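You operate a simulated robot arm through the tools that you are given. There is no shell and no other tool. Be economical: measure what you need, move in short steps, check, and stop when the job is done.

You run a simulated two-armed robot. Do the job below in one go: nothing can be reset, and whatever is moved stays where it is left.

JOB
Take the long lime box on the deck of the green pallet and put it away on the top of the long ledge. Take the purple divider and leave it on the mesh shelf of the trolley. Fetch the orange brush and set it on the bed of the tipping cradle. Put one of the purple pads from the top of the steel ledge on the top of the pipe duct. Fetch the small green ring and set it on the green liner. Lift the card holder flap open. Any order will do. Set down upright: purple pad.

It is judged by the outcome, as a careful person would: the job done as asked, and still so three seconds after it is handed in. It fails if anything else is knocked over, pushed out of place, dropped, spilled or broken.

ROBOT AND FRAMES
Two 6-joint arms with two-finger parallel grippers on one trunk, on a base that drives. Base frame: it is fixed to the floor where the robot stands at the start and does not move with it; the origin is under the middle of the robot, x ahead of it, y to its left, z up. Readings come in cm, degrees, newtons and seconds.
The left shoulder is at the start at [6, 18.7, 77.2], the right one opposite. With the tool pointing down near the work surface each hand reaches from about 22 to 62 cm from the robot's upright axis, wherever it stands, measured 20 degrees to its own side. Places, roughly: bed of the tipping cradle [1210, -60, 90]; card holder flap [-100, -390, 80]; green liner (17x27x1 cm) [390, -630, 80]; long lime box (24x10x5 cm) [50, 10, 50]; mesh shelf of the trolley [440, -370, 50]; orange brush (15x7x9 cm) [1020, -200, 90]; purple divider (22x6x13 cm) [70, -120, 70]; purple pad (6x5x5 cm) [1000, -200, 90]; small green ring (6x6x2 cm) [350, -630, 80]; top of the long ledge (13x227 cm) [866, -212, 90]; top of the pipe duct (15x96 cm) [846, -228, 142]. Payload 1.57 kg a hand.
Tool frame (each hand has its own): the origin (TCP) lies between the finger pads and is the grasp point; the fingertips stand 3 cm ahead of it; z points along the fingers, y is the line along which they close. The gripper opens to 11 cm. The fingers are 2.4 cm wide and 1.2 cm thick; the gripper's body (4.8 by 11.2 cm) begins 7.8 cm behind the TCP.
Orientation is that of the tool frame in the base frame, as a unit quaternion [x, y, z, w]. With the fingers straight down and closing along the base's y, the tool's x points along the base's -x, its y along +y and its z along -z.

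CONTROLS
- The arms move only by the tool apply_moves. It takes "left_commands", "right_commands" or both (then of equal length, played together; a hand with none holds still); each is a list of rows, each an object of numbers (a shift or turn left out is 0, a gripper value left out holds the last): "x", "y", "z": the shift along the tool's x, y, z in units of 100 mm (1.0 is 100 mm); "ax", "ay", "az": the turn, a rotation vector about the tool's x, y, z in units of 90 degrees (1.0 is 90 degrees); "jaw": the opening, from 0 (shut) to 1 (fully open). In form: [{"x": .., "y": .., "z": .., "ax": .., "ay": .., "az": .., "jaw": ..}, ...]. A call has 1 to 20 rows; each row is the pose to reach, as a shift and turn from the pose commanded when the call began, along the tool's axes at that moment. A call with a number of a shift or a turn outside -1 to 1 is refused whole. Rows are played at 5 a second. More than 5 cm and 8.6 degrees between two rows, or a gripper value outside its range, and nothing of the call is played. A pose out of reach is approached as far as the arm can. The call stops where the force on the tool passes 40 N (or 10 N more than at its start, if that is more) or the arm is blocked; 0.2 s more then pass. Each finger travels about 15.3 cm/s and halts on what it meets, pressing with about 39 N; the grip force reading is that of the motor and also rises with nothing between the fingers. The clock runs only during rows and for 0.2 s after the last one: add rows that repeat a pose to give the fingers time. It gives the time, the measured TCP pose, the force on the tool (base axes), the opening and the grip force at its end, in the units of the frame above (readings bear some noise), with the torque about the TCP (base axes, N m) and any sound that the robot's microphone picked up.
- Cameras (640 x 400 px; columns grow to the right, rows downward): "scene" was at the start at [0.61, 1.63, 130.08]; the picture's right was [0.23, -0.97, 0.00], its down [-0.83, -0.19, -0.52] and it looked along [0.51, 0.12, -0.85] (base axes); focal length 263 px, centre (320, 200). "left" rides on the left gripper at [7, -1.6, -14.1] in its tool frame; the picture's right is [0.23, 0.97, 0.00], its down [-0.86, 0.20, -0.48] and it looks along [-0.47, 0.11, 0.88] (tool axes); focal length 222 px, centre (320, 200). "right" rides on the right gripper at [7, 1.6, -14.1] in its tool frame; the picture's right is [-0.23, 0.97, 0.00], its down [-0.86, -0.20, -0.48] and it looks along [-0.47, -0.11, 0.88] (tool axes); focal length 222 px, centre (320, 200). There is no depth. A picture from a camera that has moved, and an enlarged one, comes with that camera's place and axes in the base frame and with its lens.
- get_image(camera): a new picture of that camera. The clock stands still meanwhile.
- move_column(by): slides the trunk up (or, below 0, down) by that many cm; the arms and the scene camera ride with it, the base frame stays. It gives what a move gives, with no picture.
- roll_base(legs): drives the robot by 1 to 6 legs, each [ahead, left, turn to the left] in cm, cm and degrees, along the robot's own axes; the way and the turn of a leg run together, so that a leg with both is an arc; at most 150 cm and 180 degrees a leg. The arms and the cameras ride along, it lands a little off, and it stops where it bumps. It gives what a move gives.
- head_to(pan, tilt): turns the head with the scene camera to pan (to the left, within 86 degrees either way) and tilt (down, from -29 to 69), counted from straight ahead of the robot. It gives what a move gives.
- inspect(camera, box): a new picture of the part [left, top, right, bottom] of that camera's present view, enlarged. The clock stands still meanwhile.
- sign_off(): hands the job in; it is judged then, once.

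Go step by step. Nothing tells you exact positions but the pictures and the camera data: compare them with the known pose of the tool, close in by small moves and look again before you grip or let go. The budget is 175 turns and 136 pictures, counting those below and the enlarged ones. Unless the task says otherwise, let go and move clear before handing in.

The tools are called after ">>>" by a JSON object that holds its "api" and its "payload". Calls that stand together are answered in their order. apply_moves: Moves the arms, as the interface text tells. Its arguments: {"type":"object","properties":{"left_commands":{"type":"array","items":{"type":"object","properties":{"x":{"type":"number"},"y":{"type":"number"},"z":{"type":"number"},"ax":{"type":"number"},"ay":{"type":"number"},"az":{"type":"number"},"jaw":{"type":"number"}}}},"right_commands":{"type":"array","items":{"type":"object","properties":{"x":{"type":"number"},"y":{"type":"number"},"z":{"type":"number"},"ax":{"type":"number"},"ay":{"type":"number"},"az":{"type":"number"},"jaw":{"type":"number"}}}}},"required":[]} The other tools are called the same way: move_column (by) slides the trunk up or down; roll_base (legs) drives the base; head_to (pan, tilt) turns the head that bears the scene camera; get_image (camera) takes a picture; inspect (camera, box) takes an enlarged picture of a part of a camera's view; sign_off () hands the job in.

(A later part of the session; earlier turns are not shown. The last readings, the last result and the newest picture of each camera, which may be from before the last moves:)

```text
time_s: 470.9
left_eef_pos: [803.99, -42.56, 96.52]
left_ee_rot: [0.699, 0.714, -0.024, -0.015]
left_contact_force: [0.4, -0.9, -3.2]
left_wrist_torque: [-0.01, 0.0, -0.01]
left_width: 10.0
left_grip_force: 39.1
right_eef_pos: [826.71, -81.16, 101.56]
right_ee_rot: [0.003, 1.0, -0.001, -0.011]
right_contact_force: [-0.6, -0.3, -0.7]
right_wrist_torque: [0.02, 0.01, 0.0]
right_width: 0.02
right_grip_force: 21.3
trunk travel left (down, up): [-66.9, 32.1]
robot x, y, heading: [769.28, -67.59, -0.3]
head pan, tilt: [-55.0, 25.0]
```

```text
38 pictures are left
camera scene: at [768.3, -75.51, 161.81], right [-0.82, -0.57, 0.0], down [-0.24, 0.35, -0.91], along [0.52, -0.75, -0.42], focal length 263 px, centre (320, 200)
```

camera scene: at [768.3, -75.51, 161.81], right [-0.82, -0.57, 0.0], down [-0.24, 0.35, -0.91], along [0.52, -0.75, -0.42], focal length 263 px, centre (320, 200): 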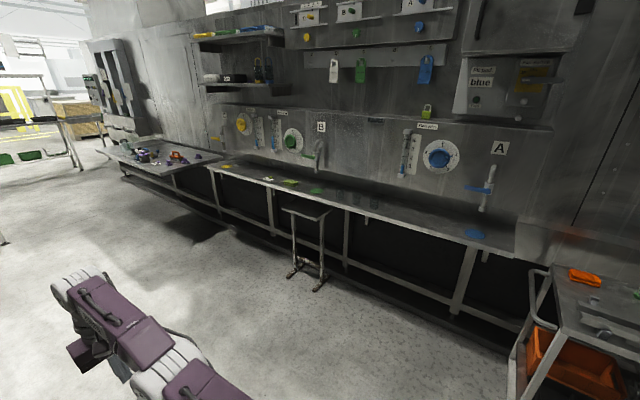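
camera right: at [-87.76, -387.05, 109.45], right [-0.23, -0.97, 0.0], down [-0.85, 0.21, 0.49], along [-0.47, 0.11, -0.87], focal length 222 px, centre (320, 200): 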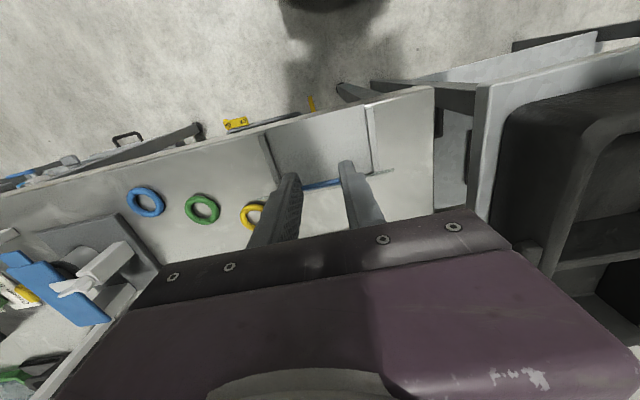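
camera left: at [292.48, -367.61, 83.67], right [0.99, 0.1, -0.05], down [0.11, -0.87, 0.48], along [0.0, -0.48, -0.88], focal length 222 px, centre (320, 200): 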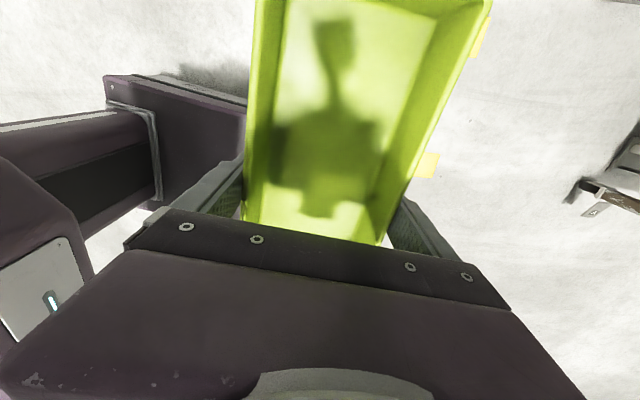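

The long ledge runs along x at y≈−212, z≈90, with the pipe duct (z≈142) on the wall above and the wider steel ledge further east. I'll tuck the right hand in, raise 6 cm, and face the ledge near x≈820.

>>> {"api": "apply_moves", "payload": {"right_commands": [{"x": 0.3}, {"x": 0.6}, {"x": 1.0}]}}

>>> {"api": "apply_moves", "payload": {"right_commands": [{"x": 0.3}, {"x": 0.6}, {"x": 0.9}]}}

>>> {"api": "move_column", "payload": {"by": 6}}

>>> {"api": "roll_base", "payload": {"legs": [[25, 0, 0.3], [0, 0, -90], [72, 0, 0]]}}

>>> {"api": "head_to", "payload": {"pan": 20, "tilt": 48}}

>>> {"api": "get_image", "payload": {"camera": "scene"}}

```text
time_s: 471.6
left_eef_pos: [804.04, -42.66, 96.39]
left_ee_rot: [0.699, 0.714, -0.024, -0.015]
left_contact_force: [-0.3, 0.3, -3.3]
left_wrist_torque: [-0.01, 0.01, 0.02]
left_width: 9.98
left_grip_force: 39.1
right_eef_pos: [826.66, -81.21, 101.58]
right_ee_rot: [0.003, 1.0, -0.001, -0.011]
right_contact_force: [-0.4, -0.2, 0.6]
right_wrist_torque: [0.03, -0.03, -0.01]
right_width: 0.01
right_grip_force: 21.5
right hand out of reach, approached as far as the arm can: row 1, 2, 3
trunk travel left (down, up): [-66.9, 32.1]
robot x, y, heading: [768.86, -68.26, -0.6]
head pan, tilt: [-55.0, 25.0]
```

```text
time_s: 472.4
left_eef_pos: [803.9, -42.6, 96.39]
left_ee_rot: [0.7, 0.714, -0.023, -0.015]
left_contact_force: [-1.0, 0.0, -3.8]
left_wrist_torque: [0.01, -0.02, 0.0]
left_width: 9.99
left_grip_force: 39.4
right_eef_pos: [826.57, -81.23, 101.64]
right_ee_rot: [0.003, 1.0, -0.001, -0.012]
right_contact_force: [-0.3, -0.4, -0.1]
right_wrist_torque: [0.0, -0.01, 0.01]
right_width: 0.02
right_grip_force: 21.4
right hand out of reach, approached as far as the arm can: row 1, 2, 3
trunk travel left (down, up): [-66.9, 32.1]
robot x, y, heading: [768.87, -68.05, -0.2]
head pan, tilt: [-55.0, 25.0]
```

```text
time_s: 473.4
left_eef_pos: [804.09, -42.59, 102.36]
left_ee_rot: [0.7, 0.714, -0.023, -0.014]
left_contact_force: [0.4, 1.5, -2.5]
left_wrist_torque: [0.0, -0.02, 0.0]
left_width: 9.99
left_grip_force: 38.8
right_eef_pos: [826.64, -81.38, 107.49]
right_ee_rot: [0.003, 1.0, -0.001, -0.012]
right_contact_force: [0.6, 0.2, 0.5]
right_wrist_torque: [-0.01, -0.04, 0.0]
right_width: 0.0
right_grip_force: 20.9
trunk travel left (down, up): [-72.9, 26.1]
robot x, y, heading: [769.32, -67.92, -0.6]
head pan, tilt: [-55.0, 25.0]
```

```text
time_s: 482.6
left_eef_pos: [820.57, -175.8, 102.39]
left_ee_rot: [1.0, 0.015, -0.007, -0.026]
left_contact_force: [-0.8, 0.2, -2.1]
left_wrist_torque: [-0.01, 0.01, -0.02]
left_width: 9.97
left_grip_force: 38.3
right_eef_pos: [782.06, -198.73, 107.65]
right_ee_rot: [0.706, 0.708, 0.008, -0.009]
right_contact_force: [-0.6, 0.1, -0.4]
right_wrist_torque: [0.0, 0.01, 0.0]
right_width: 0.0
right_grip_force: 21.3
trunk travel left (down, up): [-72.9, 26.1]
robot x, y, heading: [794.93, -141.11, -89.6]
head pan, tilt: [-55.0, 25.0]
```

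```text
time_s: 484.1
left_eef_pos: [820.5, -175.78, 102.43]
left_ee_rot: [1.0, 0.015, -0.007, -0.026]
left_contact_force: [0.0, 0.6, -2.9]
left_wrist_torque: [0.02, 0.05, -0.02]
left_width: 9.95
left_grip_force: 39.0
right_eef_pos: [782.1, -198.84, 107.47]
right_ee_rot: [0.706, 0.708, 0.008, -0.009]
right_contact_force: [0.3, -0.3, -0.2]
right_wrist_torque: [0.01, -0.02, 0.03]
right_width: 0.0
right_grip_force: 21.0
trunk travel left (down, up): [-72.9, 26.1]
robot x, y, heading: [794.98, -141.14, -89.9]
head pan, tilt: [20.0, 48.0]
```

```text
37 pictures are left
camera scene: at [797.42, -142.43, 164.33], right [-0.94, -0.34, 0.0], down [-0.25, 0.7, -0.67], along [0.23, -0.63, -0.74], focal length 263 px, centre (320, 200)
```

scene: 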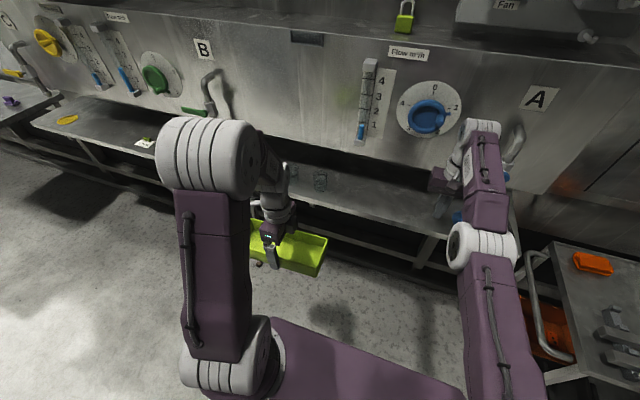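

The right hand didn't retract (it's at a joint limit near full reach). I'll try raising it while retracting before getting closer.

>>> {"api": "apply_moves", "payload": {"right_commands": [{"z": -0.2}, {"z": -0.4}, {"z": -0.5, "x": 0.2}, {"z": -0.5, "x": 0.5}, {"z": -0.5, "x": 0.8}]}}

>>> {"api": "apply_moves", "payload": {"right_commands": [{"z": 0.2}, {"z": 0.4}, {"z": 0.5, "x": 0.2}, {"z": 0.5, "x": 0.5}, {"z": 0.5, "x": 0.8}]}}

```text
time_s: 485.3
left_eef_pos: [820.63, -175.66, 102.44]
left_ee_rot: [0.999, 0.015, -0.007, -0.027]
left_contact_force: [0.4, 0.5, -3.6]
left_wrist_torque: [0.01, 0.0, 0.0]
left_width: 9.98
left_grip_force: 38.8
right_eef_pos: [782.09, -197.24, 112.86]
right_ee_rot: [0.706, 0.708, 0.007, -0.01]
right_contact_force: [0.4, 0.8, -0.1]
right_wrist_torque: [-0.02, -0.01, 0.0]
right_width: 0.01
right_grip_force: 20.7
right hand out of reach, approached as far as the arm can: row 1, 2, 3, 4, 5
trunk travel left (down, up): [-72.9, 26.1]
robot x, y, heading: [794.69, -141.32, -89.9]
head pan, tilt: [20.0, 48.0]
```

```text
time_s: 486.5
left_eef_pos: [820.43, -175.79, 102.55]
left_ee_rot: [1.0, 0.014, -0.007, -0.027]
left_contact_force: [0.8, -0.4, -2.8]
left_wrist_torque: [0.01, 0.03, 0.0]
left_width: 9.99
left_grip_force: 39.0
right_eef_pos: [782.24, -198.01, 109.71]
right_ee_rot: [0.707, 0.707, 0.008, -0.009]
right_contact_force: [-0.5, -0.4, -0.3]
right_wrist_torque: [0.01, 0.01, 0.02]
right_width: 0.0
right_grip_force: 20.7
right hand out of reach, approached as far as the arm can: row 1, 2, 3, 4, 5
trunk travel left (down, up): [-72.9, 26.1]
robot x, y, heading: [794.7, -141.47, -89.9]
head pan, tilt: [20.0, 48.0]
```

The right arm is folded elbow-down from the floor work. I'll back away 40 cm, straighten the arm fully, and let it re-fold the normal way.

>>> {"api": "roll_base", "payload": {"legs": [[-45, 0, 0]]}}

>>> {"api": "apply_moves", "payload": {"right_commands": [{"x": -0.4}, {"x": -0.8}, {"x": -1.0}, {"x": -1.0, "z": 0.3}, {"x": -1.0, "z": 0.6}, {"x": -1.0, "z": 1.0}]}}

>>> {"api": "apply_moves", "payload": {"right_commands": [{"x": -0.4, "z": 0.3}, {"x": -0.8, "z": 0.6}, {"x": -1.0, "z": 1.0}]}}

>>> {"api": "get_image", "payload": {"camera": "scene"}}

```text
time_s: 489.3
left_eef_pos: [820.51, -130.06, 102.41]
left_ee_rot: [1.0, 0.011, -0.006, -0.027]
left_contact_force: [0.4, -0.2, -2.9]
left_wrist_torque: [0.02, -0.02, 0.0]
left_width: 9.99
left_grip_force: 39.4
right_eef_pos: [782.0, -152.16, 109.77]
right_ee_rot: [0.709, 0.705, 0.008, -0.009]
right_contact_force: [0.0, 0.1, 0.1]
right_wrist_torque: [-0.03, 0.01, 0.0]
right_width: 0.0
right_grip_force: 22.0
trunk travel left (down, up): [-72.9, 26.1]
robot x, y, heading: [794.84, -95.33, -90.1]
head pan, tilt: [20.0, 48.0]
```

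```text
time_s: 490.7
left_eef_pos: [820.33, -130.26, 102.36]
left_ee_rot: [1.0, 0.01, -0.007, -0.027]
left_contact_force: [0.0, -0.9, -3.6]
left_wrist_torque: [0.02, -0.03, 0.0]
left_width: 9.97
left_grip_force: 39.2
right_eef_pos: [781.12, -154.09, 100.55]
right_ee_rot: [0.709, 0.705, 0.009, -0.009]
right_contact_force: [0.0, 0.0, 0.5]
right_wrist_torque: [0.02, 0.03, -0.01]
right_width: 0.01
right_grip_force: 21.8
right hand out of reach, approached as far as the arm can: row 1, 2, 3, 4, 5, 6
trunk travel left (down, up): [-72.9, 26.1]
robot x, y, heading: [794.97, -94.98, -90.4]
head pan, tilt: [20.0, 48.0]
```

```text
time_s: 491.5
left_eef_pos: [820.38, -130.1, 102.42]
left_ee_rot: [1.0, 0.012, -0.006, -0.027]
left_contact_force: [-0.3, -0.2, -2.4]
left_wrist_torque: [0.0, 0.0, 0.0]
left_width: 9.98
left_grip_force: 39.3
right_eef_pos: [780.37, -154.24, 92.77]
right_ee_rot: [0.709, 0.705, 0.008, -0.009]
right_contact_force: [0.3, 0.3, 0.3]
right_wrist_torque: [-0.02, 0.02, 0.01]
right_width: 0.0
right_grip_force: 21.5
right hand out of reach, approached as far as the arm can: row 1, 2, 3
trunk travel left (down, up): [-72.9, 26.1]
robot x, y, heading: [794.61, -94.97, -90.4]
head pan, tilt: [20.0, 48.0]
```

```text
36 pictures are left
camera scene: at [797.49, -96.53, 164.33], right [-0.94, -0.34, 0.0], down [-0.25, 0.7, -0.67], along [0.23, -0.63, -0.74], focal length 263 px, centre (320, 200)
```

scene: 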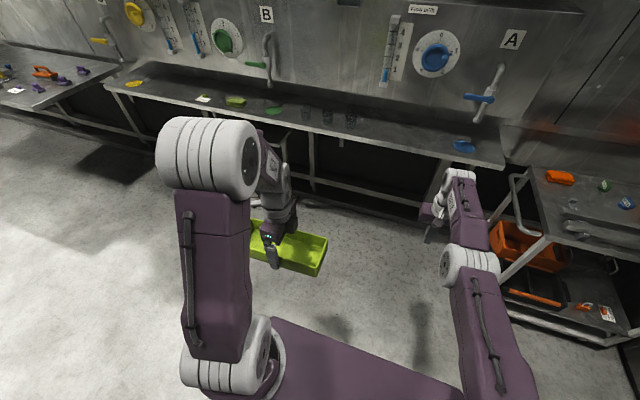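

The arm is stuck straight at a singularity. Pitching the tool forward moves the wrist inward and should free it, so I'll do that, then retract.

>>> {"api": "apply_moves", "payload": {"right_commands": [{"ay": -0.08}, {"ay": -0.16}, {"ay": -0.24}, {"ay": -0.32}, {"ay": -0.4}, {"ay": -0.4}]}}

>>> {"api": "apply_moves", "payload": {"right_commands": [{"z": -0.3}, {"z": -0.6}, {"z": -1.0}, {"z": -1.0}]}}

```text
time_s: 492.9
left_eef_pos: [820.28, -130.01, 102.42]
left_ee_rot: [1.0, 0.012, -0.006, -0.027]
left_contact_force: [0.2, 0.0, -2.8]
left_wrist_torque: [-0.02, 0.01, -0.01]
left_width: 9.99
left_grip_force: 38.8
right_eef_pos: [782.07, -167.0, 93.18]
right_ee_rot: [0.681, 0.678, -0.196, 0.194]
right_contact_force: [0.0, 0.1, -0.5]
right_wrist_torque: [0.0, 0.03, 0.01]
right_width: 0.0
right_grip_force: 21.2
right hand out of reach, approached as far as the arm can: row 1, 2, 3, 4, 5, 6
trunk travel left (down, up): [-72.9, 26.1]
robot x, y, heading: [794.85, -95.0, -90.4]
head pan, tilt: [20.0, 48.0]
```

```text
time_s: 493.9
left_eef_pos: [820.28, -130.18, 102.37]
left_ee_rot: [1.0, 0.012, -0.005, -0.027]
left_contact_force: [0.1, -1.1, -2.6]
left_wrist_torque: [0.03, 0.05, 0.02]
left_width: 9.95
left_grip_force: 39.4
right_eef_pos: [781.79, -161.57, 101.81]
right_ee_rot: [0.677, 0.674, -0.211, 0.21]
right_contact_force: [-1.0, -0.1, -0.3]
right_wrist_torque: [0.02, 0.0, 0.03]
right_width: 0.0
right_grip_force: 20.8
right hand out of reach, approached as far as the arm can: row 1, 2
trunk travel left (down, up): [-72.9, 26.1]
robot x, y, heading: [794.79, -95.26, -90.5]
head pan, tilt: [20.0, 48.0]
```

Freed. Retracting further and restoring the vertical pose.

>>> {"api": "apply_moves", "payload": {"right_commands": [{"x": 0.25, "z": -0.17}, {"x": 0.5, "z": -0.34}, {"x": 0.82, "z": -0.57}]}}

>>> {"api": "apply_moves", "payload": {"right_commands": [{"ay": 0.09, "x": 0.15, "z": -0.1}, {"ay": 0.18, "x": 0.3, "z": -0.2}, {"ay": 0.27, "x": 0.5, "z": -0.3}, {"ay": 0.36, "x": 0.7, "z": -0.45}, {"ay": 0.39, "x": 0.82, "z": -0.57}]}}

```text
time_s: 494.7
left_eef_pos: [820.37, -129.96, 102.47]
left_ee_rot: [1.0, 0.011, -0.006, -0.026]
left_contact_force: [0.6, 0.4, -2.9]
left_wrist_torque: [0.02, -0.01, 0.01]
left_width: 10.0
left_grip_force: 38.9
right_eef_pos: [782.16, -151.54, 101.96]
right_ee_rot: [0.677, 0.674, -0.211, 0.209]
right_contact_force: [-0.9, 0.8, -1.2]
right_wrist_torque: [-0.02, -0.02, -0.01]
right_width: 0.01
right_grip_force: 21.6
trunk travel left (down, up): [-72.9, 26.1]
robot x, y, heading: [794.81, -95.12, -90.2]
head pan, tilt: [20.0, 48.0]
```

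```text
time_s: 495.9
left_eef_pos: [820.39, -130.0, 102.37]
left_ee_rot: [1.0, 0.012, -0.006, -0.025]
left_contact_force: [-0.4, -0.7, -2.1]
left_wrist_torque: [-0.05, 0.0, -0.01]
left_width: 9.99
left_grip_force: 39.2
right_eef_pos: [782.02, -141.57, 102.0]
right_ee_rot: [0.708, 0.706, 0.003, -0.004]
right_contact_force: [0.3, 0.3, -1.1]
right_wrist_torque: [-0.03, 0.02, 0.01]
right_width: 0.01
right_grip_force: 21.2
right hand out of reach, approached as far as the arm can: row 1
trunk travel left (down, up): [-72.9, 26.1]
robot x, y, heading: [794.98, -95.05, -90.7]
head pan, tilt: [20.0, 48.0]
```

The right arm is normal again. Retracting it more, and zooming in on the ledge to choose a free spot for the tray.

>>> {"api": "apply_moves", "payload": {"right_commands": [{"x": 0.4}, {"x": 0.8}, {"x": 1.0}]}}

>>> {"api": "apply_moves", "payload": {"right_commands": [{"x": 0.3}, {"x": 0.6}]}}

>>> {"api": "inspect", "payload": {"camera": "scene", "box": [270, 60, 526, 220]}}

```text
time_s: 496.7
left_eef_pos: [820.41, -130.04, 102.41]
left_ee_rot: [1.0, 0.011, -0.007, -0.027]
left_contact_force: [-0.3, -0.8, -3.9]
left_wrist_torque: [0.01, -0.01, -0.02]
left_width: 9.97
left_grip_force: 38.9
right_eef_pos: [782.13, -131.59, 101.9]
right_ee_rot: [0.708, 0.706, 0.002, -0.004]
right_contact_force: [0.4, 0.0, 0.1]
right_wrist_torque: [0.0, 0.0, -0.01]
right_width: 0.0
right_grip_force: 21.1
trunk travel left (down, up): [-72.9, 26.1]
robot x, y, heading: [795.12, -95.11, -90.3]
head pan, tilt: [20.0, 48.0]
```

```text
time_s: 497.3
left_eef_pos: [820.32, -129.97, 102.32]
left_ee_rot: [1.0, 0.011, -0.007, -0.027]
left_contact_force: [0.3, 1.1, -3.0]
left_wrist_torque: [0.03, 0.01, -0.01]
left_width: 9.99
left_grip_force: 39.6
right_eef_pos: [782.14, -125.35, 102.0]
right_ee_rot: [0.709, 0.705, 0.001, -0.004]
right_contact_force: [0.2, 0.1, 1.2]
right_wrist_torque: [-0.01, -0.01, 0.02]
right_width: 0.0
right_grip_force: 21.1
trunk travel left (down, up): [-72.9, 26.1]
robot x, y, heading: [794.6, -95.11, -90.3]
head pan, tilt: [20.0, 48.0]
```

```text
2.50 times, centred on (398, 140) of scene
camera zoom: at [797.5, -96.38, 164.33], right [-0.94, -0.34, 0.0], down [-0.25, 0.7, -0.67], along [0.23, -0.63, -0.74], focal length 657 px, centre (125, 350)
```

zoom: 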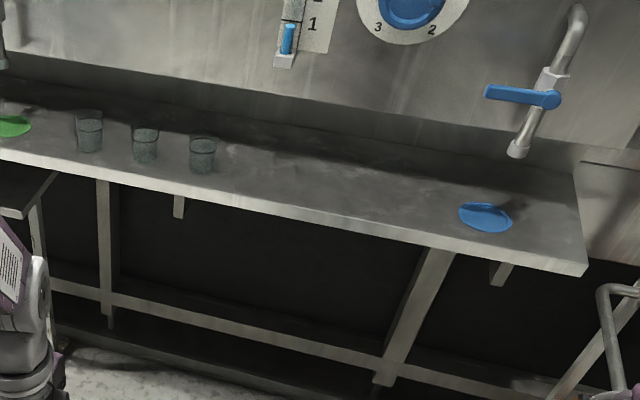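

There's a free stretch between the glasses (x≥818) and the blue puck (x≤774). I'll target the tray centre at [797, −211.5]: driving up and extending the left arm 8 cm.

>>> {"api": "roll_base", "payload": {"legs": [[0, -23.3, 0.4], [70, 0, 0]]}}

>>> {"api": "apply_moves", "payload": {"left_commands": [{"y": 0.3}, {"y": 0.6}, {"y": 0.8}]}}

>>> {"api": "get_image", "payload": {"camera": "left"}}

>>> {"api": "get_image", "payload": {"camera": "scene"}}

```text
time_s: 502.4
left_eef_pos: [797.12, -198.26, 102.42]
left_ee_rot: [0.999, 0.015, -0.007, -0.027]
left_contact_force: [-0.5, 0.4, -3.7]
left_wrist_torque: [0.01, 0.02, -0.01]
left_width: 9.97
left_grip_force: 39.4
right_eef_pos: [759.0, -194.1, 102.04]
right_ee_rot: [0.706, 0.708, 0.002, -0.004]
right_contact_force: [0.9, 0.4, -0.2]
right_wrist_torque: [0.01, -0.01, -0.02]
right_width: 0.0
right_grip_force: 20.5
trunk travel left (down, up): [-72.9, 26.1]
robot x, y, heading: [771.41, -163.48, -89.7]
head pan, tilt: [20.0, 48.0]
```

```text
time_s: 503.2
left_eef_pos: [797.46, -206.31, 101.97]
left_ee_rot: [0.999, 0.016, -0.006, -0.027]
left_contact_force: [0.3, -0.5, -2.8]
left_wrist_torque: [0.04, -0.03, 0.01]
left_width: 9.97
left_grip_force: 39.4
right_eef_pos: [759.02, -194.21, 101.94]
right_ee_rot: [0.705, 0.709, 0.003, -0.004]
right_contact_force: [0.0, 0.7, -0.7]
right_wrist_torque: [0.0, 0.01, 0.01]
right_width: 0.0
right_grip_force: 20.5
trunk travel left (down, up): [-72.9, 26.1]
robot x, y, heading: [771.71, -163.33, -89.9]
head pan, tilt: [20.0, 48.0]
```

```text
34 pictures are left
camera left: at [804.54, -205.41, 116.01], right [0.26, -0.96, -0.06], down [-0.84, -0.25, 0.48], along [-0.47, -0.08, -0.88], focal length 222 px, centre (320, 200)
```

left: 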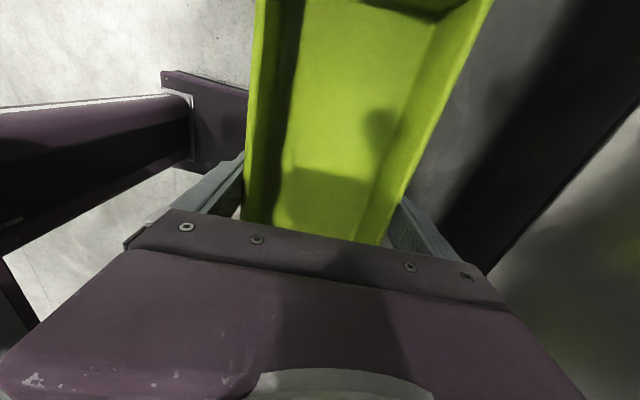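

```text
33 pictures are left
camera scene: at [774.14, -165.03, 164.33], right [-0.94, -0.35, 0.0], down [-0.26, 0.7, -0.67], along [0.23, -0.63, -0.74], focal length 263 px, centre (320, 200)
```

scene: 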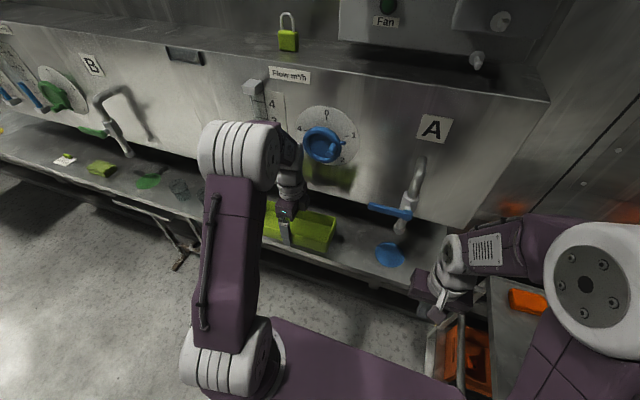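

The tray is over the ledge; the blue dial sits behind the hand, so I'll only go to y≈−210 and then lower.

>>> {"api": "apply_moves", "payload": {"left_commands": [{"y": 0.2}, {"y": 0.38}]}}

>>> {"api": "move_column", "payload": {"by": -7}}

>>> {"api": "move_column", "payload": {"by": -1}}

>>> {"api": "inspect", "payload": {"camera": "scene", "box": [210, 150, 402, 270]}}

```text
time_s: 503.8
left_eef_pos: [797.57, -210.03, 101.88]
left_ee_rot: [1.0, 0.015, -0.006, -0.027]
left_contact_force: [0.3, 0.8, -2.5]
left_wrist_torque: [-0.02, 0.07, -0.04]
left_width: 9.98
left_grip_force: 39.4
right_eef_pos: [758.9, -193.95, 102.06]
right_ee_rot: [0.706, 0.708, 0.001, -0.002]
right_contact_force: [0.3, 0.4, 0.4]
right_wrist_torque: [-0.03, -0.02, -0.04]
right_width: 0.0
right_grip_force: 21.1
trunk travel left (down, up): [-72.9, 26.1]
robot x, y, heading: [771.26, -163.55, -89.8]
head pan, tilt: [20.0, 48.0]
```

```text
time_s: 504.9
left_eef_pos: [797.58, -210.04, 94.7]
left_ee_rot: [0.999, 0.016, -0.007, -0.027]
left_contact_force: [0.4, 1.2, -3.4]
left_wrist_torque: [0.01, 0.02, 0.02]
left_width: 9.98
left_grip_force: 39.1
right_eef_pos: [758.89, -193.97, 95.04]
right_ee_rot: [0.706, 0.708, 0.003, -0.004]
right_contact_force: [-0.4, -0.4, -0.1]
right_wrist_torque: [-0.01, 0.0, 0.06]
right_width: 0.0
right_grip_force: 20.6
trunk travel left (down, up): [-65.9, 33.1]
robot x, y, heading: [771.6, -163.59, -89.7]
head pan, tilt: [20.0, 48.0]
```

```text
time_s: 505.4
left_eef_pos: [797.56, -210.12, 93.74]
left_ee_rot: [0.999, 0.015, -0.008, -0.027]
left_contact_force: [-0.3, -0.3, -3.0]
left_wrist_torque: [-0.01, 0.0, -0.02]
left_width: 9.98
left_grip_force: 38.7
right_eef_pos: [758.93, -194.12, 93.99]
right_ee_rot: [0.706, 0.708, 0.003, -0.004]
right_contact_force: [0.2, 0.2, 0.3]
right_wrist_torque: [-0.01, 0.03, -0.02]
right_width: 0.0
right_grip_force: 21.4
trunk travel left (down, up): [-64.9, 34.1]
robot x, y, heading: [771.18, -163.73, -89.8]
head pan, tilt: [20.0, 48.0]
```

```text
3.33 times, centred on (306, 210) of scene
camera zoom: at [774.14, -164.98, 156.32], right [-0.94, -0.35, 0.0], down [-0.26, 0.7, -0.67], along [0.23, -0.63, -0.74], focal length 876 px, centre (367, 167)
```

zoom: 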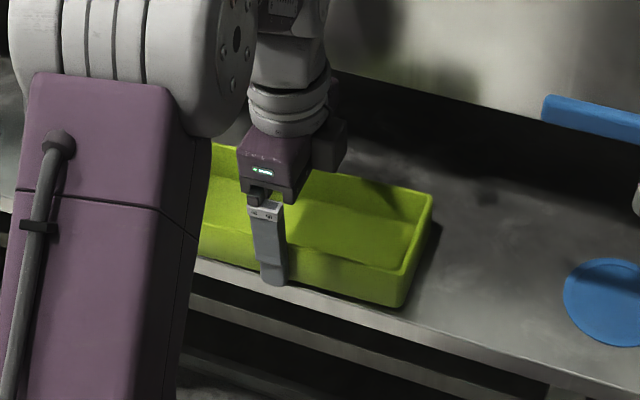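

Nearly down; the tray front is close to the ledge edge, so I'll move 1 cm inward, then lower to contact.

>>> {"api": "apply_moves", "payload": {"left_commands": [{"y": 0.1}, {"y": 0.1}]}}

>>> {"api": "move_column", "payload": {"by": -0.8}}

>>> {"api": "move_column", "payload": {"by": -0.6}}

```text
time_s: 506.1
left_eef_pos: [797.58, -211.06, 93.74]
left_ee_rot: [0.999, 0.016, -0.006, -0.027]
left_contact_force: [-0.4, 0.8, -3.0]
left_wrist_torque: [-0.02, 0.03, -0.02]
left_width: 9.98
left_grip_force: 39.3
right_eef_pos: [758.87, -193.95, 93.97]
right_ee_rot: [0.706, 0.708, 0.002, -0.004]
right_contact_force: [-0.1, 1.0, -0.4]
right_wrist_torque: [-0.02, 0.02, 0.01]
right_width: 0.0
right_grip_force: 21.7
trunk travel left (down, up): [-64.9, 34.1]
robot x, y, heading: [771.34, -163.56, -89.7]
head pan, tilt: [20.0, 48.0]
```

```text
time_s: 506.6
left_eef_pos: [797.58, -210.94, 93.42]
left_ee_rot: [1.0, 0.016, -0.005, -0.022]
left_contact_force: [3.2, -0.4, 29.5]
left_wrist_torque: [-1.66, 0.27, -0.25]
left_width: 9.99
left_grip_force: 39.0
right_eef_pos: [758.83, -193.83, 93.31]
right_ee_rot: [0.705, 0.709, 0.001, -0.003]
right_contact_force: [0.6, -1.0, 0.8]
right_wrist_torque: [0.01, -0.01, 0.0]
right_width: 0.0
right_grip_force: 21.3
trunk travel left (down, up): [-64.1, 34.9]
robot x, y, heading: [771.52, -163.84, -90.1]
head pan, tilt: [20.0, 48.0]
```

```text
time_s: 507.0
left_eef_pos: [797.5, -210.98, 93.26]
left_ee_rot: [1.0, 0.015, -0.004, -0.021]
left_contact_force: [-1.5, 9.7, 16.5]
left_wrist_torque: [-0.69, 0.2, -0.09]
left_width: 10.0
left_grip_force: 39.5
right_eef_pos: [758.96, -193.8, 93.12]
right_ee_rot: [0.706, 0.708, 0.002, -0.002]
right_contact_force: [-0.4, -0.9, 0.1]
right_wrist_torque: [0.0, 0.01, 0.0]
right_width: 0.03
right_grip_force: 21.5
trunk travel left (down, up): [-63.9, 35.1]
robot x, y, heading: [771.46, -163.38, -89.9]
head pan, tilt: [20.0, 48.0]
stopped: the force on the tool passed its limit (the readings are from after the stop); the commanded pose is now the measured one
```

Tray is resting on the ledge. Opening and rising straight up.

>>> {"api": "apply_moves", "payload": {"left_commands": [{"jaw": 0.95}, {"jaw": 1.0}, {"jaw": 1.0}, {"jaw": 1.0}]}}

>>> {"api": "move_column", "payload": {"by": 8}}

>>> {"api": "apply_moves", "payload": {"left_commands": [{"y": -0.4}, {"y": -0.8}, {"y": -1.0}]}}

>>> {"api": "inspect", "payload": {"camera": "scene", "box": [190, 130, 446, 290]}}

```text
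time_s: 508.0
left_eef_pos: [797.51, -210.91, 93.2]
left_ee_rot: [1.0, 0.016, -0.006, -0.019]
left_contact_force: [-2.4, 11.9, 16.4]
left_wrist_torque: [-0.68, -0.06, 0.0]
left_width: 10.17
left_grip_force: 0.0
right_eef_pos: [758.88, -193.86, 93.13]
right_ee_rot: [0.705, 0.709, 0.002, -0.002]
right_contact_force: [-0.2, 0.4, -0.1]
right_wrist_torque: [0.01, 0.0, 0.03]
right_width: 0.0
right_grip_force: 21.1
trunk travel left (down, up): [-63.9, 35.1]
robot x, y, heading: [771.54, -163.59, -90.0]
head pan, tilt: [20.0, 48.0]
```

```text
time_s: 509.1
left_eef_pos: [797.76, -210.5, 101.48]
left_ee_rot: [1.0, 0.015, -0.006, -0.017]
left_contact_force: [-0.8, -0.1, 0.4]
left_wrist_torque: [0.0, 0.0, 0.03]
left_width: 11.01
left_grip_force: 0.0
right_eef_pos: [759.12, -193.36, 101.17]
right_ee_rot: [0.705, 0.709, -0.002, -0.003]
right_contact_force: [0.7, 0.0, 0.1]
right_wrist_torque: [0.01, 0.02, -0.02]
right_width: 0.02
right_grip_force: 22.0
trunk travel left (down, up): [-71.9, 27.1]
robot x, y, heading: [771.62, -163.86, -89.8]
head pan, tilt: [20.0, 48.0]
```

```text
time_s: 509.9
left_eef_pos: [797.49, -201.42, 101.32]
left_ee_rot: [1.0, 0.015, -0.005, -0.021]
left_contact_force: [0.9, 0.0, 0.4]
left_wrist_torque: [-0.01, -0.03, 0.04]
left_width: 11.01
left_grip_force: 0.0
right_eef_pos: [758.93, -194.17, 100.93]
right_ee_rot: [0.706, 0.708, 0.003, -0.004]
right_contact_force: [-1.3, -0.1, 0.0]
right_wrist_torque: [0.04, 0.01, 0.0]
right_width: 0.0
right_grip_force: 21.8
trunk travel left (down, up): [-71.9, 27.1]
robot x, y, heading: [771.62, -163.5, -89.8]
head pan, tilt: [20.0, 48.0]
```

```text
2.50 times, centred on (318, 210) of scene
camera zoom: at [774.07, -165.13, 163.34], right [-0.94, -0.35, 0.0], down [-0.26, 0.7, -0.67], along [0.23, -0.63, -0.74], focal length 657 px, centre (325, 175)
```

zoom: 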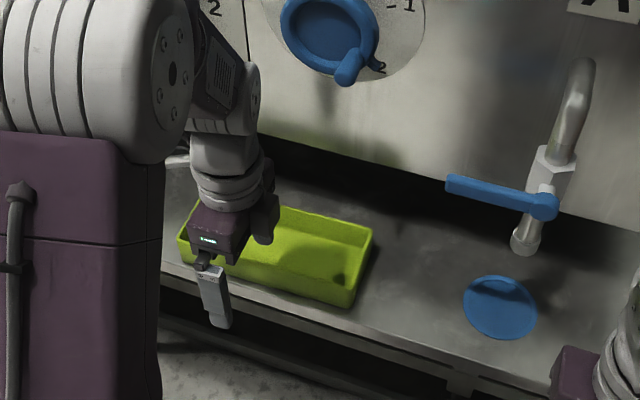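

The lime box is on the long ledge. Next the pads and brush on the steel ledge near x≈1000: backing off and sliding east.

>>> {"api": "roll_base", "payload": {"legs": [[-35, 0, 0], [0, 150, 0], [0, 77, 0]]}}

>>> {"api": "head_to", "payload": {"pan": 0, "tilt": 45}}

>>> {"api": "get_image", "payload": {"camera": "scene"}}

```text
time_s: 523.0
left_eef_pos: [1023.75, -172.05, 101.28]
left_ee_rot: [1.0, -0.002, -0.005, -0.022]
left_contact_force: [0.5, -0.1, -0.4]
left_wrist_torque: [0.0, 0.0, -0.01]
left_width: 10.99
left_grip_force: 0.1
right_eef_pos: [985.51, -163.39, 101.05]
right_ee_rot: [0.718, 0.696, 0.003, -0.003]
right_contact_force: [-0.6, 0.6, 0.1]
right_wrist_torque: [0.01, -0.01, -0.02]
right_width: 0.0
right_grip_force: 21.4
trunk travel left (down, up): [-71.9, 27.1]
robot x, y, heading: [999.22, -133.36, -91.8]
head pan, tilt: [20.0, 48.0]
```

```text
time_s: 523.9
left_eef_pos: [1023.7, -172.15, 101.37]
left_ee_rot: [1.0, -0.002, -0.005, -0.022]
left_contact_force: [-0.2, 0.5, 0.0]
left_wrist_torque: [-0.02, -0.01, 0.0]
left_width: 10.99
left_grip_force: 0.0
right_eef_pos: [985.52, -163.33, 101.02]
right_ee_rot: [0.718, 0.696, 0.003, -0.004]
right_contact_force: [0.1, -0.7, 0.1]
right_wrist_torque: [0.02, 0.0, -0.01]
right_width: 0.0
right_grip_force: 21.1
trunk travel left (down, up): [-71.9, 27.1]
robot x, y, heading: [999.14, -133.44, -91.9]
head pan, tilt: [0.0, 45.0]
```

```text
30 pictures are left
camera scene: at [998.98, -135.47, 163.76], right [-1.0, 0.03, 0.0], down [0.02, 0.71, -0.71], along [-0.02, -0.71, -0.71], focal length 263 px, centre (320, 200)
```

scene: 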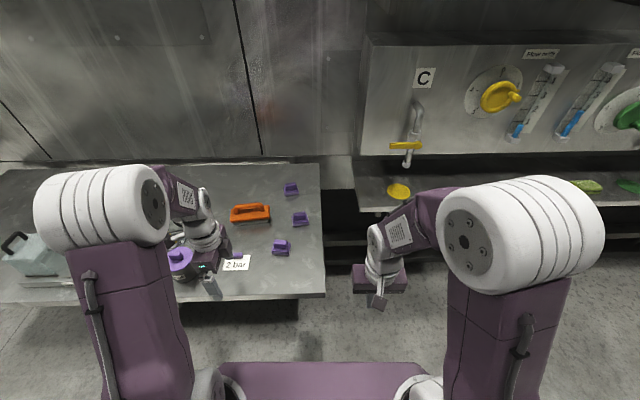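

>>> {"api": "inspect", "payload": {"camera": "scene", "box": [200, 165, 328, 265]}}

```text
4.00 times, centred on (264, 215) of scene
camera zoom: at [998.98, -135.47, 163.76], right [-1.0, 0.03, 0.0], down [0.02, 0.71, -0.71], along [-0.02, -0.71, -0.71], focal length 1052 px, centre (544, 140)
```

zoom: 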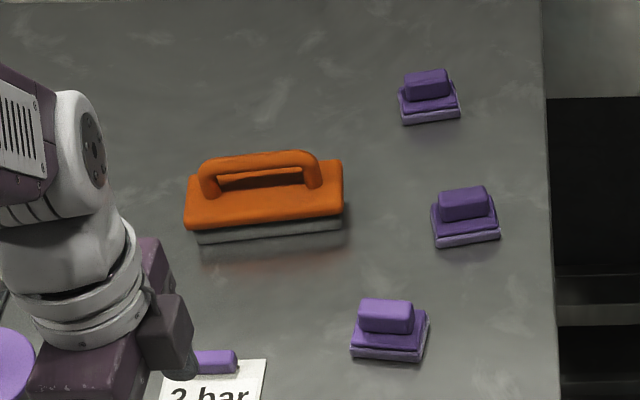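

The nearest pad is at about [1010, −185.5] with a grip block on top. I'll raise the trunk, line the right hand up with it, and reach out over it.

>>> {"api": "move_column", "payload": {"by": 10}}

>>> {"api": "roll_base", "payload": {"legs": [[0, 24, 1.9], [10, 0, 0]]}}

>>> {"api": "apply_moves", "payload": {"right_commands": [{"x": -0.3, "jaw": 0.6}, {"x": -0.6}, {"x": -0.9}, {"x": -1.0, "z": 0.3}, {"x": -1.0, "z": 0.6}]}}

>>> {"api": "get_image", "payload": {"camera": "right"}}

```text
time_s: 525.2
left_eef_pos: [1023.82, -172.15, 111.32]
left_ee_rot: [1.0, -0.002, -0.006, -0.022]
left_contact_force: [-0.2, 0.0, 1.0]
left_wrist_torque: [0.0, 0.01, -0.03]
left_width: 10.99
left_grip_force: 0.1
right_eef_pos: [985.39, -163.39, 110.97]
right_ee_rot: [0.718, 0.696, 0.002, -0.004]
right_contact_force: [-0.2, 0.2, 0.5]
right_wrist_torque: [0.03, 0.03, 0.02]
right_width: 0.0
right_grip_force: 21.0
trunk travel left (down, up): [-81.9, 17.1]
robot x, y, heading: [999.09, -133.76, -91.8]
head pan, tilt: [0.0, 45.0]
```

```text
time_s: 527.7
left_eef_pos: [1048.14, -181.23, 111.29]
left_ee_rot: [1.0, 0.015, -0.005, -0.021]
left_contact_force: [0.3, -0.1, -0.8]
left_wrist_torque: [-0.03, 0.02, 0.01]
left_width: 11.01
left_grip_force: 0.1
right_eef_pos: [1009.76, -173.84, 111.09]
right_ee_rot: [0.707, 0.707, 0.001, -0.003]
right_contact_force: [0.3, -0.5, 0.8]
right_wrist_torque: [0.0, 0.0, -0.01]
right_width: 0.01
right_grip_force: 21.8
trunk travel left (down, up): [-81.9, 17.1]
robot x, y, heading: [1021.96, -143.5, -90.1]
head pan, tilt: [0.0, 45.0]
```

```text
time_s: 528.9
left_eef_pos: [1048.08, -181.55, 111.35]
left_ee_rot: [1.0, 0.014, -0.005, -0.021]
left_contact_force: [0.1, 0.4, 0.0]
left_wrist_torque: [-0.02, 0.02, 0.01]
left_width: 11.01
left_grip_force: 0.1
right_eef_pos: [1009.55, -184.09, 104.74]
right_ee_rot: [0.707, 0.707, 0.002, -0.004]
right_contact_force: [0.6, 0.1, 0.0]
right_wrist_torque: [0.01, -0.02, 0.0]
right_width: 6.59
right_grip_force: 0.1
trunk travel left (down, up): [-81.9, 17.1]
robot x, y, heading: [1022.4, -143.82, -90.2]
head pan, tilt: [0.0, 45.0]
```

```text
28 pictures are left
camera right: at [1011.27, -177.16, 119.09], right [0.97, -0.23, 0.0], down [-0.2, -0.86, 0.47], along [-0.11, -0.46, -0.88], focal length 222 px, centre (320, 200)
```

right: 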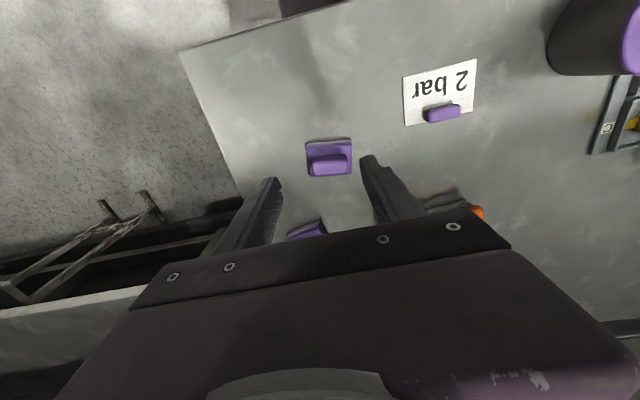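

Pad handle centre at about [1010.4, −185.9]. Descending onto the grip block and closing.

>>> {"api": "apply_moves", "payload": {"right_commands": [{"x": -0.18, "y": 0.08}, {"x": -0.18, "y": 0.08, "z": 0.4}, {"x": -0.18, "y": 0.08, "z": 0.75}, {"x": -0.18, "y": 0.08, "z": 0.95}, {"x": -0.18, "y": 0.08, "z": 0.95, "jaw": 0}, {"x": -0.18, "y": 0.08, "z": 0.95, "jaw": 0}, {"x": -0.18, "y": 0.08, "z": 0.95, "jaw": 0}, {"x": -0.18, "y": 0.08, "z": 0.95, "jaw": 0}]}}

>>> {"api": "apply_moves", "payload": {"right_commands": [{"z": -0.1}, {"z": -0.4}, {"z": -0.8}, {"z": -1.0}]}}

>>> {"api": "get_image", "payload": {"camera": "right"}}

```text
time_s: 530.7
left_eef_pos: [1048.1, -181.64, 111.23]
left_ee_rot: [1.0, 0.015, -0.005, -0.022]
left_contact_force: [-0.2, 0.5, 0.7]
left_wrist_torque: [-0.02, -0.02, 0.02]
left_width: 11.0
left_grip_force: 0.1
right_eef_pos: [1010.12, -185.86, 95.33]
right_ee_rot: [0.707, 0.707, 0.002, -0.003]
right_contact_force: [0.4, 0.1, -0.1]
right_wrist_torque: [-0.02, -0.01, 0.02]
right_width: 4.43
right_grip_force: 39.2
trunk travel left (down, up): [-81.9, 17.1]
robot x, y, heading: [1022.28, -143.51, -89.9]
head pan, tilt: [0.0, 45.0]
```

```text
time_s: 531.7
left_eef_pos: [1048.14, -181.54, 111.31]
left_ee_rot: [1.0, 0.014, -0.006, -0.022]
left_contact_force: [-0.6, -0.9, 0.0]
left_wrist_torque: [-0.03, 0.03, 0.0]
left_width: 11.0
left_grip_force: 0.0
right_eef_pos: [1010.08, -185.93, 105.51]
right_ee_rot: [0.707, 0.708, 0.002, -0.004]
right_contact_force: [-0.3, -0.3, -0.8]
right_wrist_torque: [0.0, 0.02, -0.01]
right_width: 4.42
right_grip_force: 38.9
trunk travel left (down, up): [-81.9, 17.1]
robot x, y, heading: [1022.12, -143.65, -90.0]
head pan, tilt: [0.0, 45.0]
```

```text
27 pictures are left
camera right: at [1011.88, -178.98, 119.77], right [0.97, -0.23, 0.0], down [-0.2, -0.86, 0.47], along [-0.11, -0.46, -0.88], focal length 222 px, centre (320, 200)
```

right: 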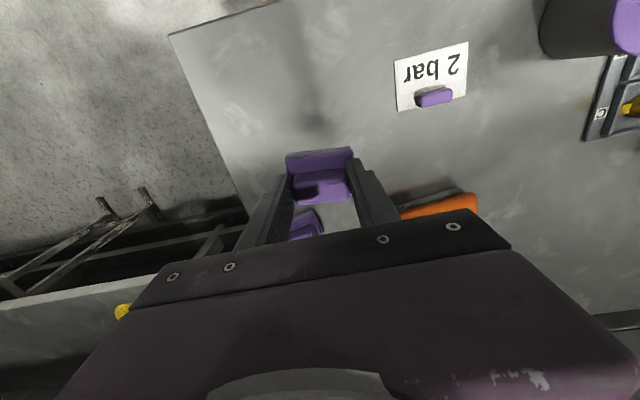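

Pad is held (4.4 cm). The brush is at about [1022, −199] with its handle along x; the left hand already closes across it. Lining the left hand up.

>>> {"api": "roll_base", "payload": {"legs": [[0, -26, 0], [7.5, 0, 0]]}}

>>> {"api": "apply_moves", "payload": {"left_commands": [{"y": 0.4, "jaw": 0.7}, {"y": 0.7}, {"y": 0.95}, {"y": 0.95, "z": 0.3}, {"y": 0.95, "z": 0.6}]}}

>>> {"api": "get_image", "payload": {"camera": "left"}}

```text
time_s: 534.1
left_eef_pos: [1022.53, -188.51, 111.52]
left_ee_rot: [1.0, 0.013, -0.005, -0.019]
left_contact_force: [-0.3, -0.4, -0.6]
left_wrist_torque: [-0.06, 0.0, -0.05]
left_width: 10.99
left_grip_force: 0.0
right_eef_pos: [984.53, -192.93, 105.67]
right_ee_rot: [0.707, 0.707, 0.0, -0.002]
right_contact_force: [-0.7, 0.4, 0.0]
right_wrist_torque: [-0.07, 0.0, -0.02]
right_width: 4.3
right_grip_force: 38.4
trunk travel left (down, up): [-81.9, 17.1]
robot x, y, heading: [996.63, -151.0, -90.1]
head pan, tilt: [0.0, 45.0]
```

```text
time_s: 535.3
left_eef_pos: [1022.77, -198.1, 105.01]
left_ee_rot: [1.0, 0.013, -0.006, -0.022]
left_contact_force: [-0.1, -0.3, 1.0]
left_wrist_torque: [0.0, -0.01, 0.01]
left_width: 7.7
left_grip_force: 0.1
right_eef_pos: [984.56, -193.29, 105.47]
right_ee_rot: [0.707, 0.707, 0.002, -0.003]
right_contact_force: [-0.1, 0.4, -0.9]
right_wrist_torque: [-0.01, 0.01, 0.0]
right_width: 4.29
right_grip_force: 39.4
trunk travel left (down, up): [-81.9, 17.1]
robot x, y, heading: [996.76, -151.13, -90.0]
head pan, tilt: [0.0, 45.0]
```

```text
26 pictures are left
camera left: at [1029.95, -197.04, 119.0], right [0.25, -0.97, -0.04], down [-0.84, -0.24, 0.48], along [-0.47, -0.08, -0.88], focal length 222 px, centre (320, 200)
```

left: 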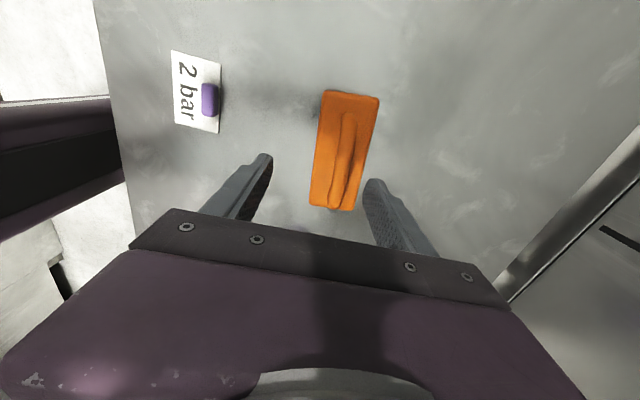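

Handle centre at about [1022.8, −200]. Shifting 1.9 cm, lowering to the handle, and closing.

>>> {"api": "apply_moves", "payload": {"left_commands": [{"y": 0.19}, {"y": 0.19, "z": 0.35}, {"y": 0.19, "z": 0.6}, {"y": 0.19, "z": 0.72}, {"y": 0.19, "z": 0.72, "jaw": 0}, {"y": 0.19, "z": 0.72, "jaw": 0}, {"y": 0.19, "z": 0.72, "jaw": 0}, {"y": 0.19, "z": 0.72, "jaw": 0}]}}

>>> {"api": "apply_moves", "payload": {"left_commands": [{"z": -0.2}, {"z": -0.5}, {"z": -0.8}]}}

>>> {"api": "get_image", "payload": {"camera": "left"}}

```text
time_s: 537.1
left_eef_pos: [1022.53, -199.65, 97.54]
left_ee_rot: [1.0, 0.013, -0.006, -0.022]
left_contact_force: [0.8, 0.3, 0.0]
left_wrist_torque: [0.0, 0.0, 0.0]
left_width: 1.52
left_grip_force: 31.1
right_eef_pos: [984.61, -193.31, 105.37]
right_ee_rot: [0.708, 0.707, 0.002, -0.004]
right_contact_force: [0.3, -0.3, 0.1]
right_wrist_torque: [0.01, 0.0, 0.0]
right_width: 4.27
right_grip_force: 39.2
trunk travel left (down, up): [-81.9, 17.1]
robot x, y, heading: [996.65, -151.62, -90.4]
head pan, tilt: [0.0, 45.0]
```

```text
time_s: 537.9
left_eef_pos: [1022.69, -200.01, 105.6]
left_ee_rot: [1.0, 0.012, -0.005, -0.023]
left_contact_force: [-0.5, 0.3, -2.3]
left_wrist_torque: [0.0, -0.01, -0.02]
left_width: 1.51
left_grip_force: 31.4
right_eef_pos: [984.57, -193.29, 105.51]
right_ee_rot: [0.708, 0.707, 0.003, -0.004]
right_contact_force: [0.0, 0.7, -0.6]
right_wrist_torque: [0.0, -0.03, 0.02]
right_width: 4.27
right_grip_force: 39.5
trunk travel left (down, up): [-81.9, 17.1]
robot x, y, heading: [996.95, -151.21, -90.0]
head pan, tilt: [0.0, 45.0]
```

```text
25 pictures are left
camera left: at [1029.76, -199.02, 119.74], right [0.25, -0.97, -0.05], down [-0.84, -0.24, 0.48], along [-0.47, -0.08, -0.88], focal length 222 px, centre (320, 200)
```

left: 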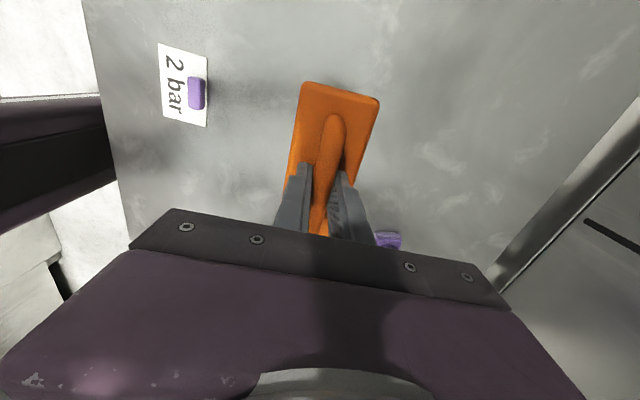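

Both items held (brush about 2.3 N). Backing off, raising the trunk fully, and sliding west to the pipe duct around x≈872.

>>> {"api": "roll_base", "payload": {"legs": [[-30, 0, 0], [0, -112.5, 0]]}}

>>> {"api": "move_column", "payload": {"by": 17}}

>>> {"api": "head_to", "payload": {"pan": -5, "tilt": 32}}

>>> {"api": "get_image", "payload": {"camera": "scene"}}

```text
time_s: 545.3
left_eef_pos: [910.95, -169.52, 105.66]
left_ee_rot: [1.0, 0.011, -0.005, -0.022]
left_contact_force: [0.5, 1.4, -1.2]
left_wrist_torque: [0.04, 0.02, 0.0]
left_width: 1.53
left_grip_force: 31.2
right_eef_pos: [872.88, -162.45, 105.46]
right_ee_rot: [0.711, 0.703, 0.002, -0.005]
right_contact_force: [-0.5, -0.8, 0.5]
right_wrist_torque: [-0.01, 0.05, 0.02]
right_width: 4.27
right_grip_force: 38.7
trunk travel left (down, up): [-81.9, 17.1]
robot x, y, heading: [885.51, -119.96, -90.4]
head pan, tilt: [0.0, 45.0]
```

```text
time_s: 547.2
left_eef_pos: [910.92, -169.5, 122.72]
left_ee_rot: [1.0, 0.01, -0.005, -0.022]
left_contact_force: [0.1, 0.3, -2.2]
left_wrist_torque: [0.01, 0.0, 0.0]
left_width: 1.51
left_grip_force: 31.6
right_eef_pos: [872.77, -162.44, 122.32]
right_ee_rot: [0.71, 0.704, 0.003, -0.005]
right_contact_force: [0.7, 1.1, -0.7]
right_wrist_torque: [0.02, 0.01, 0.02]
right_width: 4.29
right_grip_force: 38.5
trunk travel left (down, up): [-98.9, 0.1]
robot x, y, heading: [885.27, -120.35, -90.3]
head pan, tilt: [0.0, 45.0]
```

```text
time_s: 547.9
left_eef_pos: [910.87, -169.59, 122.65]
left_ee_rot: [1.0, 0.009, -0.006, -0.022]
left_contact_force: [0.4, 0.3, -1.0]
left_wrist_torque: [0.02, 0.01, -0.01]
left_width: 1.51
left_grip_force: 31.0
right_eef_pos: [872.77, -162.42, 122.39]
right_ee_rot: [0.709, 0.705, 0.002, -0.004]
right_contact_force: [0.0, -0.7, -0.3]
right_wrist_torque: [0.0, -0.01, 0.03]
right_width: 4.3
right_grip_force: 39.4
trunk travel left (down, up): [-98.9, 0.1]
robot x, y, heading: [885.21, -120.56, -90.5]
head pan, tilt: [-5.0, 32.0]
```

```text
24 pictures are left
camera scene: at [884.32, -123.12, 192.7], right [-1.0, 0.1, 0.0], down [0.05, 0.53, -0.85], along [-0.08, -0.84, -0.53], focal length 263 px, centre (320, 200)
```

scene: 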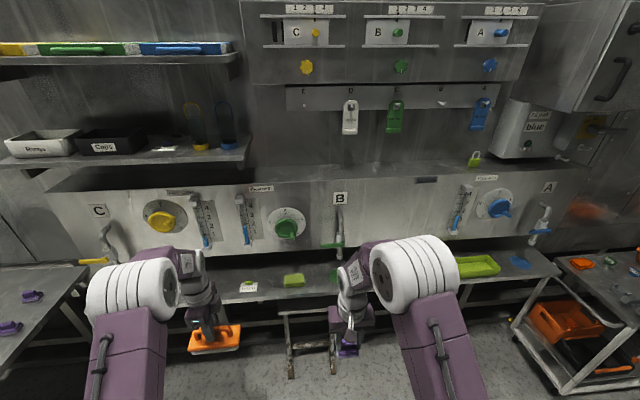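

The duct top is the panel's upper surface (z≈142), free around x≈878, between the hanging tags. I'll retract the left hand and raise the right hand above it first.

>>> {"api": "apply_moves", "payload": {"left_commands": [{"y": -0.33}, {"y": -0.66}, {"y": -1.0}], "right_commands": [{"z": -0.33}, {"z": -0.66}, {"z": -1.0}]}}

>>> {"api": "apply_moves", "payload": {"left_commands": [{"y": -0.2}, {"y": -0.4}, {"y": -0.5}], "right_commands": [{"z": -0.33}, {"z": -0.66}, {"z": -1.0}]}}

>>> {"api": "apply_moves", "payload": {"right_commands": [{"z": -0.33}, {"z": -0.66}, {"z": -0.95}]}}

>>> {"api": "roll_base", "payload": {"legs": [[0, 5, 0.4], [40, 0, 0]]}}

```text
time_s: 548.7
left_eef_pos: [910.92, -159.34, 122.97]
left_ee_rot: [1.0, 0.01, -0.006, -0.021]
left_contact_force: [-0.6, 1.0, -1.0]
left_wrist_torque: [0.0, -0.02, 0.0]
left_width: 1.51
left_grip_force: 31.3
right_eef_pos: [872.64, -162.1, 132.61]
right_ee_rot: [0.71, 0.704, 0.002, -0.004]
right_contact_force: [0.3, -0.5, -1.1]
right_wrist_torque: [0.03, -0.01, -0.01]
right_width: 4.25
right_grip_force: 39.5
trunk travel left (down, up): [-98.9, 0.1]
robot x, y, heading: [885.11, -120.27, -90.4]
head pan, tilt: [-5.0, 32.0]
```

```text
time_s: 549.5
left_eef_pos: [910.67, -154.42, 123.28]
left_ee_rot: [1.0, 0.01, -0.005, -0.021]
left_contact_force: [-0.1, 0.0, -1.6]
left_wrist_torque: [-0.01, 0.02, 0.01]
left_width: 1.51
left_grip_force: 30.9
right_eef_pos: [872.9, -162.34, 142.7]
right_ee_rot: [0.71, 0.704, 0.002, -0.004]
right_contact_force: [-0.3, 0.6, -0.4]
right_wrist_torque: [0.02, 0.01, 0.0]
right_width: 4.29
right_grip_force: 39.1
trunk travel left (down, up): [-98.9, 0.1]
robot x, y, heading: [884.76, -120.03, -90.6]
head pan, tilt: [-5.0, 32.0]
```

```text
time_s: 550.3
left_eef_pos: [910.68, -154.61, 123.21]
left_ee_rot: [1.0, 0.01, -0.005, -0.022]
left_contact_force: [-0.6, -0.3, -1.6]
left_wrist_torque: [-0.01, 0.0, 0.03]
left_width: 1.53
left_grip_force: 30.7
right_eef_pos: [873.15, -162.53, 151.91]
right_ee_rot: [0.71, 0.704, 0.003, -0.004]
right_contact_force: [0.3, -1.3, -0.4]
right_wrist_torque: [-0.02, 0.02, 0.0]
right_width: 4.32
right_grip_force: 39.5
trunk travel left (down, up): [-98.9, 0.1]
robot x, y, heading: [885.23, -120.13, -90.6]
head pan, tilt: [-5.0, 32.0]
```

```text
time_s: 553.4
left_eef_pos: [915.39, -194.52, 123.46]
left_ee_rot: [1.0, 0.011, -0.004, -0.021]
left_contact_force: [0.2, -0.2, -0.9]
left_wrist_torque: [-0.01, 0.03, 0.0]
left_width: 1.49
left_grip_force: 31.3
right_eef_pos: [877.58, -202.6, 151.9]
right_ee_rot: [0.709, 0.705, 0.001, -0.003]
right_contact_force: [0.6, 0.3, -0.2]
right_wrist_torque: [-0.06, 0.01, -0.02]
right_width: 4.26
right_grip_force: 39.7
trunk travel left (down, up): [-98.9, 0.1]
robot x, y, heading: [889.82, -160.62, -90.5]
head pan, tilt: [-5.0, 32.0]
```

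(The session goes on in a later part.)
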